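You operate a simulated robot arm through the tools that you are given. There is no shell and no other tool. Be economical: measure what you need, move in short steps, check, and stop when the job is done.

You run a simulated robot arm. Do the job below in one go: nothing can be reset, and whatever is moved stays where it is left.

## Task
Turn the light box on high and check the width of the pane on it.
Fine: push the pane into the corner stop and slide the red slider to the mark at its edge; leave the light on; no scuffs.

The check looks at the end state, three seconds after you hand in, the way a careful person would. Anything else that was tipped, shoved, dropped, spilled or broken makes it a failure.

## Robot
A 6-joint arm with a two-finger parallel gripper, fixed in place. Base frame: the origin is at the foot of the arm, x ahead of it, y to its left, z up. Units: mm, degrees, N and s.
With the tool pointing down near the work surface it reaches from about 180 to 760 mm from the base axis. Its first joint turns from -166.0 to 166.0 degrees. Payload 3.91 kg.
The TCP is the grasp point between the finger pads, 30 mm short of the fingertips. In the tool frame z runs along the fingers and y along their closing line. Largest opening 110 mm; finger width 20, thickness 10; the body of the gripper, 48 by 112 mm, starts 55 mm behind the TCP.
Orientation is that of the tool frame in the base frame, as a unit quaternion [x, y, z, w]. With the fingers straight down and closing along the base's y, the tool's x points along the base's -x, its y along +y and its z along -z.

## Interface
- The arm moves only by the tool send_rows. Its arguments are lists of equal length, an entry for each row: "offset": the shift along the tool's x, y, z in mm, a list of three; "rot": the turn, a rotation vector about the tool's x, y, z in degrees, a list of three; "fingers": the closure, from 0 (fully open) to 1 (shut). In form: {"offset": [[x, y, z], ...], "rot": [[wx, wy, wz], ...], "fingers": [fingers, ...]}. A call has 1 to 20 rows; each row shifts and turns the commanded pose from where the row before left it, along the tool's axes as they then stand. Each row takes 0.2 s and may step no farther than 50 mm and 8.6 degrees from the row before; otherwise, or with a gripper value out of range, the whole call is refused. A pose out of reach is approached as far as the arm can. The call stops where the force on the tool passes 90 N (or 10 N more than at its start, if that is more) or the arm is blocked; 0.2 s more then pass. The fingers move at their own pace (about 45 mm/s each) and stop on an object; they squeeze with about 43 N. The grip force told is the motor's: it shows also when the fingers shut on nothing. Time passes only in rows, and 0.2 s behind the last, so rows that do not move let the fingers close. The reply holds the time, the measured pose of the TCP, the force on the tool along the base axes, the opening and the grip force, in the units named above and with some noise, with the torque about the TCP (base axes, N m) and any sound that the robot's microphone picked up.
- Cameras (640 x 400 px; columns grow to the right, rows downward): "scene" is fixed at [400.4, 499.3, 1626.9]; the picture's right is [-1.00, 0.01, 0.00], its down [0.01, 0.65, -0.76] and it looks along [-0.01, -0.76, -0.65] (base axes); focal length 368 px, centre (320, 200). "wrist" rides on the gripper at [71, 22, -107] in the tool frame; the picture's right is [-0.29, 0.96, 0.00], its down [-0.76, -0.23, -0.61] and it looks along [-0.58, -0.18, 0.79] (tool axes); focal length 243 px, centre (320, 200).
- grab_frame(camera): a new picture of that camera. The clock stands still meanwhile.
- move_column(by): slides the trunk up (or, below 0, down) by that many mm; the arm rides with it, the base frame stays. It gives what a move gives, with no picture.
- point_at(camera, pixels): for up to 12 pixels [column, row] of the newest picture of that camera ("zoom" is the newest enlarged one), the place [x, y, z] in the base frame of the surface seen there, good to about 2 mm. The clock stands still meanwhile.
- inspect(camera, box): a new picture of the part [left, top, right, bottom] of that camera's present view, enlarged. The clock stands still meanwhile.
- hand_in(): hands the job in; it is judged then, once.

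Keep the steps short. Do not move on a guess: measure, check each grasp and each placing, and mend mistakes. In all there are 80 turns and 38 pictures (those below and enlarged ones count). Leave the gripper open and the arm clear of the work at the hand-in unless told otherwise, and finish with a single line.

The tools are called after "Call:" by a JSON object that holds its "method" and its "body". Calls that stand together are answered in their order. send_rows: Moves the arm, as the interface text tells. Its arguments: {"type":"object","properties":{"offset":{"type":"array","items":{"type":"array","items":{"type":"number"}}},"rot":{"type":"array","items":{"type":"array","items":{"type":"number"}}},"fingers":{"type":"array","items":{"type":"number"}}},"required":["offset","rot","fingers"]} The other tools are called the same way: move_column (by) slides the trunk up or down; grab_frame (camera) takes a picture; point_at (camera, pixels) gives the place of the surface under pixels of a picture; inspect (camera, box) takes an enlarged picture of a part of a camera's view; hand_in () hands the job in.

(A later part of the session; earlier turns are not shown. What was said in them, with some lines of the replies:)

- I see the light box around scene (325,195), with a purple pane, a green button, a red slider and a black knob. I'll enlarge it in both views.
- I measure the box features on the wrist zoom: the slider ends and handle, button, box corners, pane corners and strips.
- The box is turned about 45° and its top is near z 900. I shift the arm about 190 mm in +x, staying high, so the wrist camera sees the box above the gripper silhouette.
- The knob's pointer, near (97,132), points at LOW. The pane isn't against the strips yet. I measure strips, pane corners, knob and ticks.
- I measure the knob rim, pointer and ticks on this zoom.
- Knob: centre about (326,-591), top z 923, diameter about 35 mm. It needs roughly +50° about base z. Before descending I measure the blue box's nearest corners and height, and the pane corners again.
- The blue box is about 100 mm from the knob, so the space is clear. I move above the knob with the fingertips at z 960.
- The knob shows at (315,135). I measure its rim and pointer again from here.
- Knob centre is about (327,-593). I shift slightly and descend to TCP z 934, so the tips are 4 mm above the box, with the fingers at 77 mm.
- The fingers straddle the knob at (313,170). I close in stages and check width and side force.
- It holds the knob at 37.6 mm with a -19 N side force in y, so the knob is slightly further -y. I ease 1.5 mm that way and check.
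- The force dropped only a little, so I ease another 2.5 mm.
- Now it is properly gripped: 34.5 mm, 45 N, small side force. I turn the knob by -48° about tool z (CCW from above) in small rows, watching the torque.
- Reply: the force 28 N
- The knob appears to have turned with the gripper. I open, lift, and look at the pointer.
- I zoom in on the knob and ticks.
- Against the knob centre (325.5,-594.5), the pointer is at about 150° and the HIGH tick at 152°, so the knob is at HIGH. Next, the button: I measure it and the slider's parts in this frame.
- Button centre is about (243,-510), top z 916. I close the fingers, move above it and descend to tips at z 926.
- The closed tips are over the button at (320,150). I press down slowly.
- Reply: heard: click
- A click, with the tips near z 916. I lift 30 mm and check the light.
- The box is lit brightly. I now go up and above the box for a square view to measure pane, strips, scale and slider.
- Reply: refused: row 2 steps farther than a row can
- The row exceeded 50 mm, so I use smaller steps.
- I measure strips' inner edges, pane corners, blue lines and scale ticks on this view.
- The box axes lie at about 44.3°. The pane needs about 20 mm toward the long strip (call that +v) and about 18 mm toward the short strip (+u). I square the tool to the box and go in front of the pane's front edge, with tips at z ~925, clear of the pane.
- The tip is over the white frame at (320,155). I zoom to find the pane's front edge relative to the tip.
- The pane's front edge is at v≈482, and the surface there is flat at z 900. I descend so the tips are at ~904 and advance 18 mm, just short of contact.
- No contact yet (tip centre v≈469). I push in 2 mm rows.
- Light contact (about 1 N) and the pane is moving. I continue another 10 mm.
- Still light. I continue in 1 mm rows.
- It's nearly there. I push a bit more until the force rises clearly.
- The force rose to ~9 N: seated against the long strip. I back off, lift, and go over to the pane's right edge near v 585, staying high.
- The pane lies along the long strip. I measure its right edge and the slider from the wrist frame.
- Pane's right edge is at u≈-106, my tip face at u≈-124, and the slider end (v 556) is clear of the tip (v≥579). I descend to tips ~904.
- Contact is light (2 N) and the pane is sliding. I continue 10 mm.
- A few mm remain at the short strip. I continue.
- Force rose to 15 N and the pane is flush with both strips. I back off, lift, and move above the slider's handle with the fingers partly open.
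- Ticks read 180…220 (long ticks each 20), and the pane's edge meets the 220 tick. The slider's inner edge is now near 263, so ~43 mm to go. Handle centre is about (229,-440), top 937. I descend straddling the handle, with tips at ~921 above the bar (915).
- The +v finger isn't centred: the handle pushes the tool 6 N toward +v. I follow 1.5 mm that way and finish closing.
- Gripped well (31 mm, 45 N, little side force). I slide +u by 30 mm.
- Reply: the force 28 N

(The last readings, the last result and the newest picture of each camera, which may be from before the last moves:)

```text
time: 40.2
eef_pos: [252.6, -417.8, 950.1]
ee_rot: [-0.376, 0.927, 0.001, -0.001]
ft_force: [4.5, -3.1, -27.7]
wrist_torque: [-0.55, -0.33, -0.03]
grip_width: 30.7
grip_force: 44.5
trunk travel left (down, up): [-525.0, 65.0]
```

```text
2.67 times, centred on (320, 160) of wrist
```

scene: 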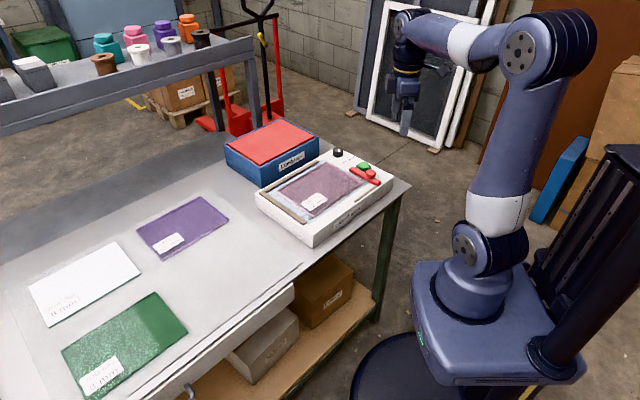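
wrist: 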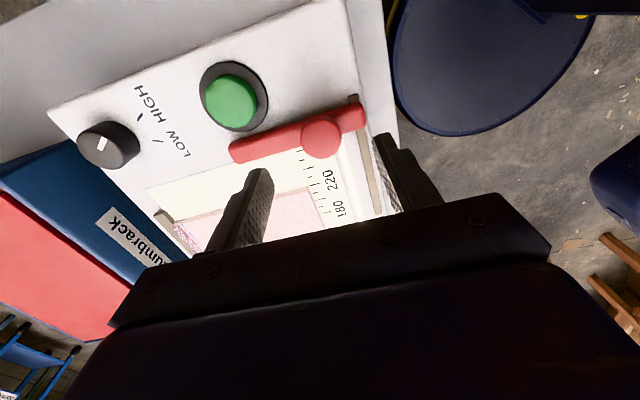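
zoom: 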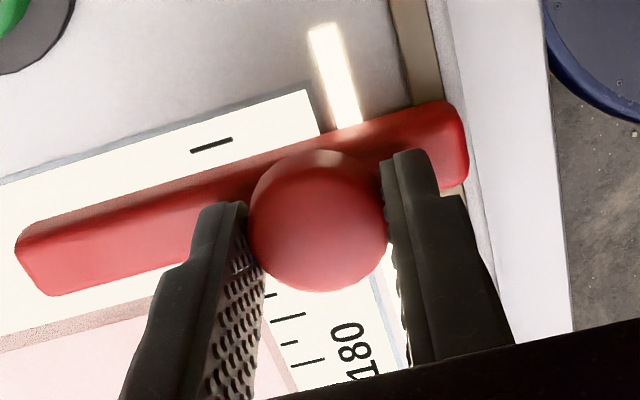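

The slider follows. A -28 N vertical pull has built up, so I lower 0.8 mm to relieve it and advance 8 mm more.

Call:
{"method": "send_rows", "body": {"offset": [[0, 0, 0.8], [-2, 0, 0], [-2, 0, 0], [-2, 0, 0], [-2, 0, 0], [0, 0, 0]], "rot": [[0, 0, 0], [0, 0, 0], [0, 0, 0], [0, 0, 0], [0, 0, 0], [0, 0, 0]], "fingers": [0.8, 0.8, 0.8, 0.8, 0.8, 0.8]}}

Call:
{"method": "inspect", "body": {"camera": "scene", "box": [310, 155, 390, 215]}}

```text
time: 41.6
eef_pos: [258.4, -413.3, 951.5]
ee_rot: [-0.377, 0.926, 0.001, 0.0]
ft_force: [-1.7, 1.5, -26.0]
wrist_torque: [-0.39, -0.27, -0.02]
grip_width: 30.7
grip_force: 45.2
trunk travel left (down, up): [-525.0, 65.0]
```

```text
6.67 times, centred on (350, 185) of scene
```

zoom: 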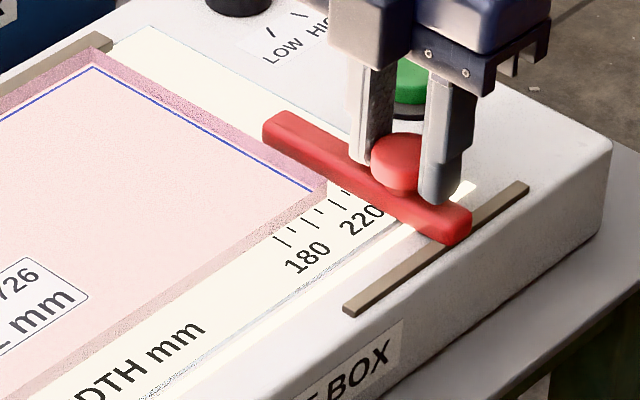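

A few mm left. I advance in 1 mm rows and watch the force for a light touch on the pane.

Call:
{"method": "send_rows", "body": {"offset": [[-1, 0, 0.4], [-1, 0, 0.4], [0, 0, 0]], "rot": [[0, 0, 0], [0, 0, 0], [0, 0, 0]], "fingers": [0.8, 0.8, 0.8]}}

Call:
{"method": "send_rows", "body": {"offset": [[-1, 0, 0], [0, 0, 0]], "rot": [[0, 0, 0], [0, 0, 0]], "fingers": [0.8, 0.8]}}

Call:
{"method": "inspect", "body": {"camera": "scene", "box": [330, 165, 370, 195]}}

```text
time: 42.4
eef_pos: [259.8, -413.0, 951.0]
ee_rot: [-0.377, 0.926, 0.0, 0.0]
ft_force: [-5.0, 5.0, -12.0]
wrist_torque: [0.08, -0.26, -0.06]
grip_width: 30.8
grip_force: 45.4
trunk travel left (down, up): [-525.0, 65.0]
```

```text
time: 43.0
eef_pos: [260.2, -410.5, 949.7]
ee_rot: [-0.376, 0.927, 0.0, 0.0]
ft_force: [-5.4, 5.8, -12.6]
wrist_torque: [-0.35, -0.07, -0.06]
grip_width: 31.2
grip_force: 44.8
trunk travel left (down, up): [-525.0, 65.0]
```

```text
13.33 times, centred on (350, 180) of scene
```

zoom: 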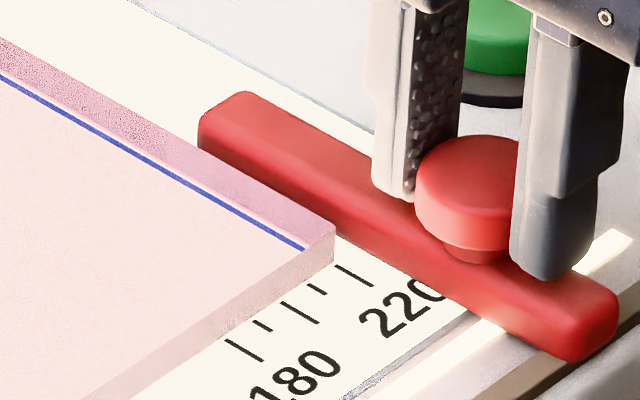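

It's close. I measure the bar's inner edge against the pane's edge and the 220 tick on this zoom.

Call:
{"method": "point_at", "body": {"camera": "zoom", "pixels": [[333, 262], [333, 238], [355, 276], [375, 288], [340, 268], [370, 250], [370, 256], [400, 272], [400, 265], [245, 95], [345, 246], [352, 255]]}}

```text
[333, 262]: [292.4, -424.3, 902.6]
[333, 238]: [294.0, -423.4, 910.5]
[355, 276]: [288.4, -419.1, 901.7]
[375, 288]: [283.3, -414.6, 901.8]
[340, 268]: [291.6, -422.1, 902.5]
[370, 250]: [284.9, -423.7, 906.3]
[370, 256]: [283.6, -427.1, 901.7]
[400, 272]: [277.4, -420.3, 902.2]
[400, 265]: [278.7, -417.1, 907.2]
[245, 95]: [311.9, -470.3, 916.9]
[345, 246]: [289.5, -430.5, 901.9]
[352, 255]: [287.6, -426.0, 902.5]
```

Pane edge and 220 tick are at u≈-86.5, and the bar edge is at ≈-91.5, so about 5 mm remain. I advance 3.5 mm.

Call:
{"method": "send_rows", "body": {"offset": [[-1, 0, 0], [-1, 0, 0], [-1, 0, 0], [-0.5, 0, 0], [0, 0, 0]], "rot": [[0, 0, 0], [0, 0, 0], [0, 0, 0], [0, 0, 0], [0, 0, 0]], "fingers": [0.8, 0.8, 0.8, 0.8, 0.8]}}

Call:
{"method": "inspect", "body": {"camera": "scene", "box": [330, 165, 370, 195]}}

```text
time: 44.2
eef_pos: [264.0, -409.0, 950.8]
ee_rot: [-0.377, 0.926, 0.0, 0.0]
ft_force: [-4.5, 4.6, -2.2]
wrist_torque: [0.38, 0.43, -0.06]
grip_width: 31.0
grip_force: 45.0
trunk travel left (down, up): [-525.0, 65.0]
```

```text
13.33 times, centred on (350, 180) of scene
```

zoom: 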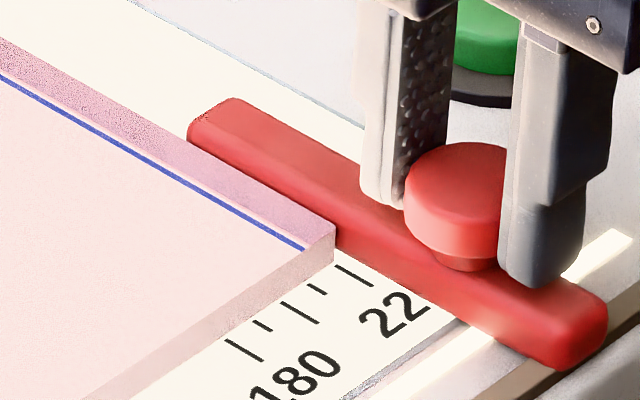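

About 1.5–2 mm is left. I advance gently, watching for +u resistance.

Call:
{"method": "send_rows", "body": {"offset": [[-0.7, 0, 0], [-0.7, 0, 0], [0, 0, 0]], "rot": [[0, 0, 0], [0, 0, 0], [0, 0, 0]], "fingers": [0.8, 0.8, 0.8]}}

Call:
{"method": "inspect", "body": {"camera": "scene", "box": [330, 165, 370, 195]}}

```text
time: 45.0
eef_pos: [262.7, -407.3, 951.4]
ee_rot: [-0.376, 0.926, -0.001, 0.0]
ft_force: [-5.3, 0.6, -4.3]
wrist_torque: [0.19, 0.48, -0.03]
grip_width: 30.9
grip_force: 44.6
trunk travel left (down, up): [-525.0, 65.0]
```

```text
13.33 times, centred on (350, 180) of scene
```

zoom: 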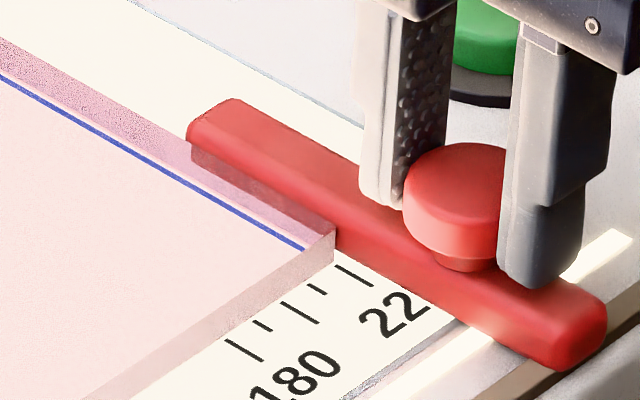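

Call:
{"method": "point_at", "body": {"camera": "zoom", "pixels": [[333, 262], [355, 276], [365, 257], [365, 262], [365, 267], [400, 276], [400, 281], [400, 286], [360, 270], [440, 300], [440, 306]]}}

Call:
{"method": "send_rows", "body": {"offset": [[-0.7, 0, 0], [0, 0, 0]], "rot": [[0, 0, 0], [0, 0, 0]], "fingers": [0.8, 0.8]}}

```text
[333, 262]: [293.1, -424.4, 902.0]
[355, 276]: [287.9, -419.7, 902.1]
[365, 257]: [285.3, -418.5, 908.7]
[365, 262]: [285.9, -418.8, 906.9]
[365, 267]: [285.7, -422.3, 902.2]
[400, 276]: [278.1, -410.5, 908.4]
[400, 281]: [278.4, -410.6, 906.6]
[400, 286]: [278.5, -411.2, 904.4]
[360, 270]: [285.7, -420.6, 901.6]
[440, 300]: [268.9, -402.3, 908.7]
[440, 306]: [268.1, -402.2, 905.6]
```

```text
time: 45.6
eef_pos: [263.4, -408.8, 950.9]
ee_rot: [-0.377, 0.926, 0.0, -0.001]
ft_force: [-6.3, -3.8, -4.2]
wrist_torque: [0.12, 0.5, -0.07]
grip_width: 30.8
grip_force: 44.9
trunk travel left (down, up): [-525.0, 65.0]
```

Bar face u≈-87.5, pane edge/220 tick ≈-86.6, and the resistance is 7 N: the slider is touching the pane's edge at the 220 mark. I relieve the push by 0.7 mm, open, and lift away.

Call:
{"method": "send_rows", "body": {"offset": [[0.7, 0, 0], [0, 0, 0], [0, 0, 0], [0, 0, 0], [0, 0, -20], [0, 0, -45], [0, 0, -45], [30, 30, -20], [30, 30, -20], [0, 0, 0]], "rot": [[0, 0, 0], [0, 0, 0], [0, 0, 0], [0, 0, 0], [0, 0, 0], [0, 0, 0], [0, 0, 0], [0, 0, 0], [0, 0, 0], [0, 0, 0]], "fingers": [0.8, 0.6, 0.4, 0.4, 0.4, 0.3, 0.2, 0, 0, 0]}}

Call:
{"method": "inspect", "body": {"camera": "scene", "box": [245, 135, 405, 255]}}

Call:
{"method": "inspect", "body": {"camera": "scene", "box": [330, 165, 370, 195]}}

```text
time: 47.8
eef_pos: [180.7, -405.8, 1100.8]
ee_rot: [-0.377, 0.926, 0.0, 0.0]
ft_force: [0.1, -0.5, -0.3]
wrist_torque: [-0.02, -0.02, 0.0]
grip_width: 110.2
grip_force: 0.0
trunk travel left (down, up): [-525.0, 65.0]
```

```text
3.33 times, centred on (325, 195) of scene
```

zoom: 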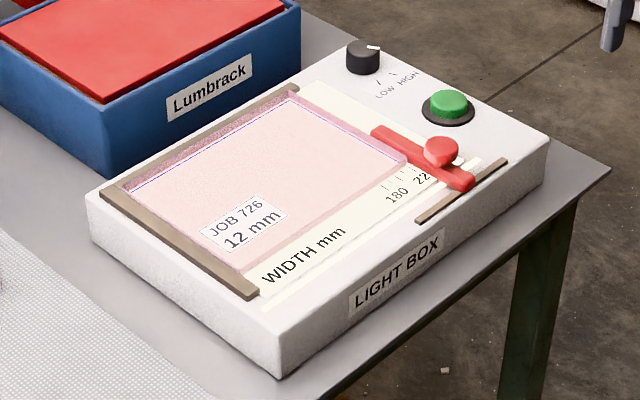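

```text
13.33 times, centred on (350, 180) of scene
```

zoom: 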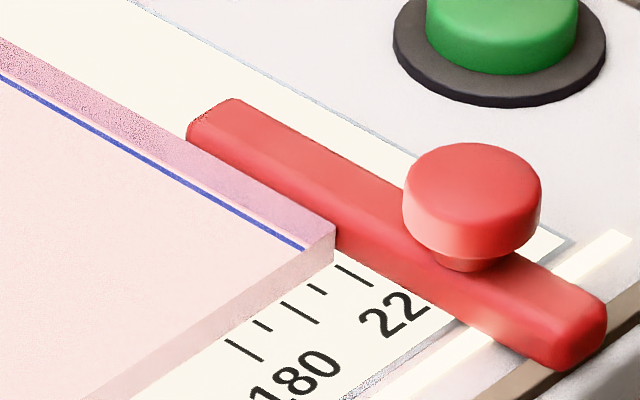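

The light is on and everything looks clear. I measure the remaining gap on this zoom.

Call:
{"method": "point_at", "body": {"camera": "zoom", "pixels": [[333, 260], [333, 245], [345, 269], [370, 285], [365, 262], [380, 270], [400, 281], [420, 291], [350, 253], [355, 258], [440, 303], [362, 280]]}}

Call:
{"method": "inspect", "body": {"camera": "scene", "box": [260, 165, 320, 210]}}

```text
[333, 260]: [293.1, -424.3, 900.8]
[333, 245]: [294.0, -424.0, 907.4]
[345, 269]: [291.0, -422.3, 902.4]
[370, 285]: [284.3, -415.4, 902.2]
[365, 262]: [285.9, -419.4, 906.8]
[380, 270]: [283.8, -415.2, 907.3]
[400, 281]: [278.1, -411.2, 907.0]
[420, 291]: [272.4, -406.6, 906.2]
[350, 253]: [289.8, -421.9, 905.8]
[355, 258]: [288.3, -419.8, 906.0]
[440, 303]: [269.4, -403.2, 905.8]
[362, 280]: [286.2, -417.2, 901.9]
```

```text
8.89 times, centred on (290, 188) of scene
```

zoom: 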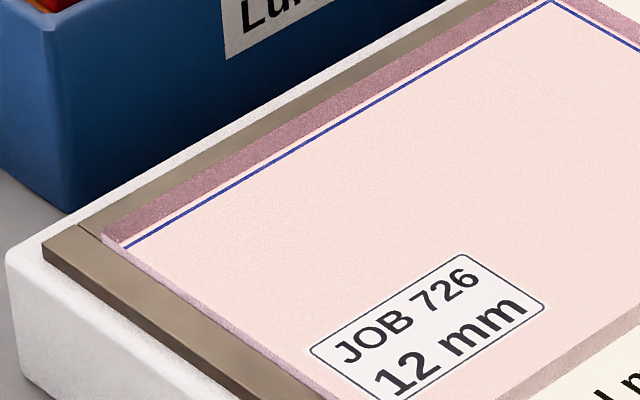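

The pane is snug in the corner. The slider may have drawn back ~1 mm when I relieved the push, so I'll nudge it to contact. I bring closed fingertips behind the handle at tip height ~921, with ~9 mm clearance.

Call:
{"method": "send_rows", "body": {"offset": [[0, 0, 0], [-10, -30, 0], [-9.9, -29, 0], [0, 0, 45], [0, 0, 45], [0, 0, 40], [0, 0, 20], [0, 0, 0]], "rot": [[0, 0, 0], [0, 0, 0], [0, 0, 0], [0, 0, 0], [0, 0, 0], [0, 0, 0], [0, 0, 0], [0, 0, 0]], "fingers": [1, 1, 1, 1, 1, 1, 1, 1]}}

Call:
{"method": "send_rows", "body": {"offset": [[-3, 0, 0], [-3, 0, 0], [0, 0, 0]], "rot": [[0, 0, 0], [0, 0, 0], [0, 0, 0]], "fingers": [1, 1, 1]}}

```text
time: 49.6
eef_pos: [234.8, -437.4, 950.5]
ee_rot: [-0.377, 0.926, -0.001, 0.001]
ft_force: [0.0, -0.2, -0.6]
wrist_torque: [0.02, 0.01, -0.03]
grip_width: 0.1
grip_force: 37.3
trunk travel left (down, up): [-525.0, 65.0]
```

```text
time: 50.4
eef_pos: [238.5, -430.6, 950.9]
ee_rot: [-0.378, 0.926, 0.0, 0.0]
ft_force: [0.0, -0.4, 0.1]
wrist_torque: [0.0, 0.02, 0.0]
grip_width: 0.2
grip_force: 38.1
trunk travel left (down, up): [-525.0, 65.0]
```

No contact yet. I advance in 1 mm rows.

Call:
{"method": "send_rows", "body": {"offset": [[-1, 0, 0], [-1, 0, 0], [-1, 0, 0], [-1, 0, 0], [0, 0, 0]], "rot": [[0, 0, 0], [0, 0, 0], [0, 0, 0], [0, 0, 0], [0, 0, 0]], "fingers": [1, 1, 1, 1, 1]}}

Call:
{"method": "send_rows", "body": {"offset": [[-0.8, 0, 0], [-0.8, 0, 0], [0, 0, 0]], "rot": [[0, 0, 0], [0, 0, 0], [0, 0, 0]], "fingers": [1, 1, 1]}}

```text
time: 51.6
eef_pos: [241.5, -429.1, 950.7]
ee_rot: [-0.378, 0.926, 0.0, 0.0]
ft_force: [-0.2, -0.1, -0.1]
wrist_torque: [0.0, 0.04, -0.02]
grip_width: 0.0
grip_force: 38.2
trunk travel left (down, up): [-525.0, 65.0]
```

```text
time: 52.4
eef_pos: [243.0, -428.3, 949.0]
ee_rot: [-0.377, 0.926, 0.0, 0.0]
ft_force: [0.4, 0.1, -0.7]
wrist_torque: [0.01, -0.02, -0.02]
grip_width: 0.0
grip_force: 37.4
trunk travel left (down, up): [-525.0, 65.0]
```

Call:
{"method": "send_rows", "body": {"offset": [[-0.8, 0, 0], [-0.8, 0, 0], [0, 0, 0]], "rot": [[0, 0, 0], [0, 0, 0], [0, 0, 0]], "fingers": [1, 1, 1]}}

Call:
{"method": "send_rows", "body": {"offset": [[-0.8, 0, 0], [0, 0, 0]], "rot": [[0, 0, 0], [0, 0, 0]], "fingers": [1, 1]}}

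Call:
{"method": "send_rows", "body": {"offset": [[-0.8, 0, 0], [0, 0, 0]], "rot": [[0, 0, 0], [0, 0, 0]], "fingers": [1, 1]}}

```text
time: 53.2
eef_pos: [243.0, -427.5, 949.4]
ee_rot: [-0.377, 0.926, -0.001, 0.0]
ft_force: [-6.0, -6.4, 2.6]
wrist_torque: [-0.12, 0.15, 0.02]
grip_width: 0.0
grip_force: 37.4
trunk travel left (down, up): [-525.0, 65.0]
```

```text
time: 53.8
eef_pos: [243.5, -425.7, 949.7]
ee_rot: [-0.378, 0.926, -0.001, 0.001]
ft_force: [-9.7, -12.8, 4.0]
wrist_torque: [-0.26, 0.18, -0.06]
grip_width: 0.1
grip_force: 37.2
trunk travel left (down, up): [-525.0, 65.0]
```

```text
time: 54.4
eef_pos: [243.5, -425.8, 949.8]
ee_rot: [-0.377, 0.926, -0.001, 0.001]
ft_force: [-15.4, -15.8, 5.1]
wrist_torque: [-0.51, 0.39, -0.04]
grip_width: 0.0
grip_force: 37.3
trunk travel left (down, up): [-525.0, 65.0]
```

Resistance rises to ~22 N, so the slider is firmly against the pane's edge. I back straight off, lift, and retreat with the fingers open.

Call:
{"method": "send_rows", "body": {"offset": [[6, 0, 0], [6, 0, 0], [0, 0, -35], [0, 0, -45], [0, 0, -45], [20, 30, -25], [20, 30, -25], [0, 0, 0], [0, 0, 0]], "rot": [[0, 0, 0], [0, 0, 0], [0, 0, 0], [0, 0, 0], [0, 0, 0], [0, 0, 0], [0, 0, 0], [0, 0, 0], [0, 0, 0]], "fingers": [1, 1, 1, 1, 0.5, 0, 0, 0, 0]}}

Call:
{"method": "inspect", "body": {"camera": "scene", "box": [330, 165, 370, 195]}}

Call:
{"method": "grab_frame", "body": {"camera": "scene"}}

```text
time: 56.4
eef_pos: [164.0, -418.7, 1124.8]
ee_rot: [-0.377, 0.926, 0.0, 0.0]
ft_force: [-0.2, -0.8, 0.3]
wrist_torque: [0.04, 0.0, 0.02]
grip_width: 103.5
grip_force: 0.0
trunk travel left (down, up): [-525.0, 65.0]
```

```text
13.33 times, centred on (350, 180) of scene
```

zoom: 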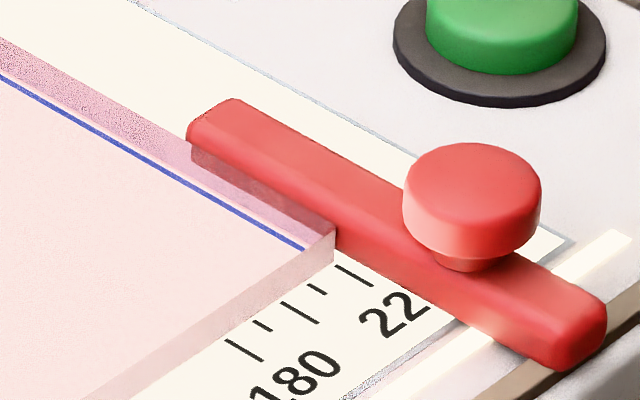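

```text
1 pictures are left
```

scene: 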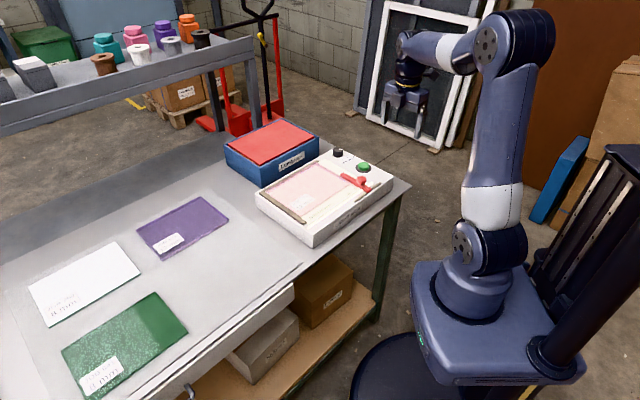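

The slider touches the pane's edge at 220, the pane is in the corner, the lamp is on high, the gripper is open and the arm is clear. I hand in.

Call:
{"method": "hand_in", "body": {}}

```text
The job is handed in.
```

The light box is on with its knob at HIGH, the pane is in the corner stop, and the red slider rests against the pane's edge at the 220 mm mark.
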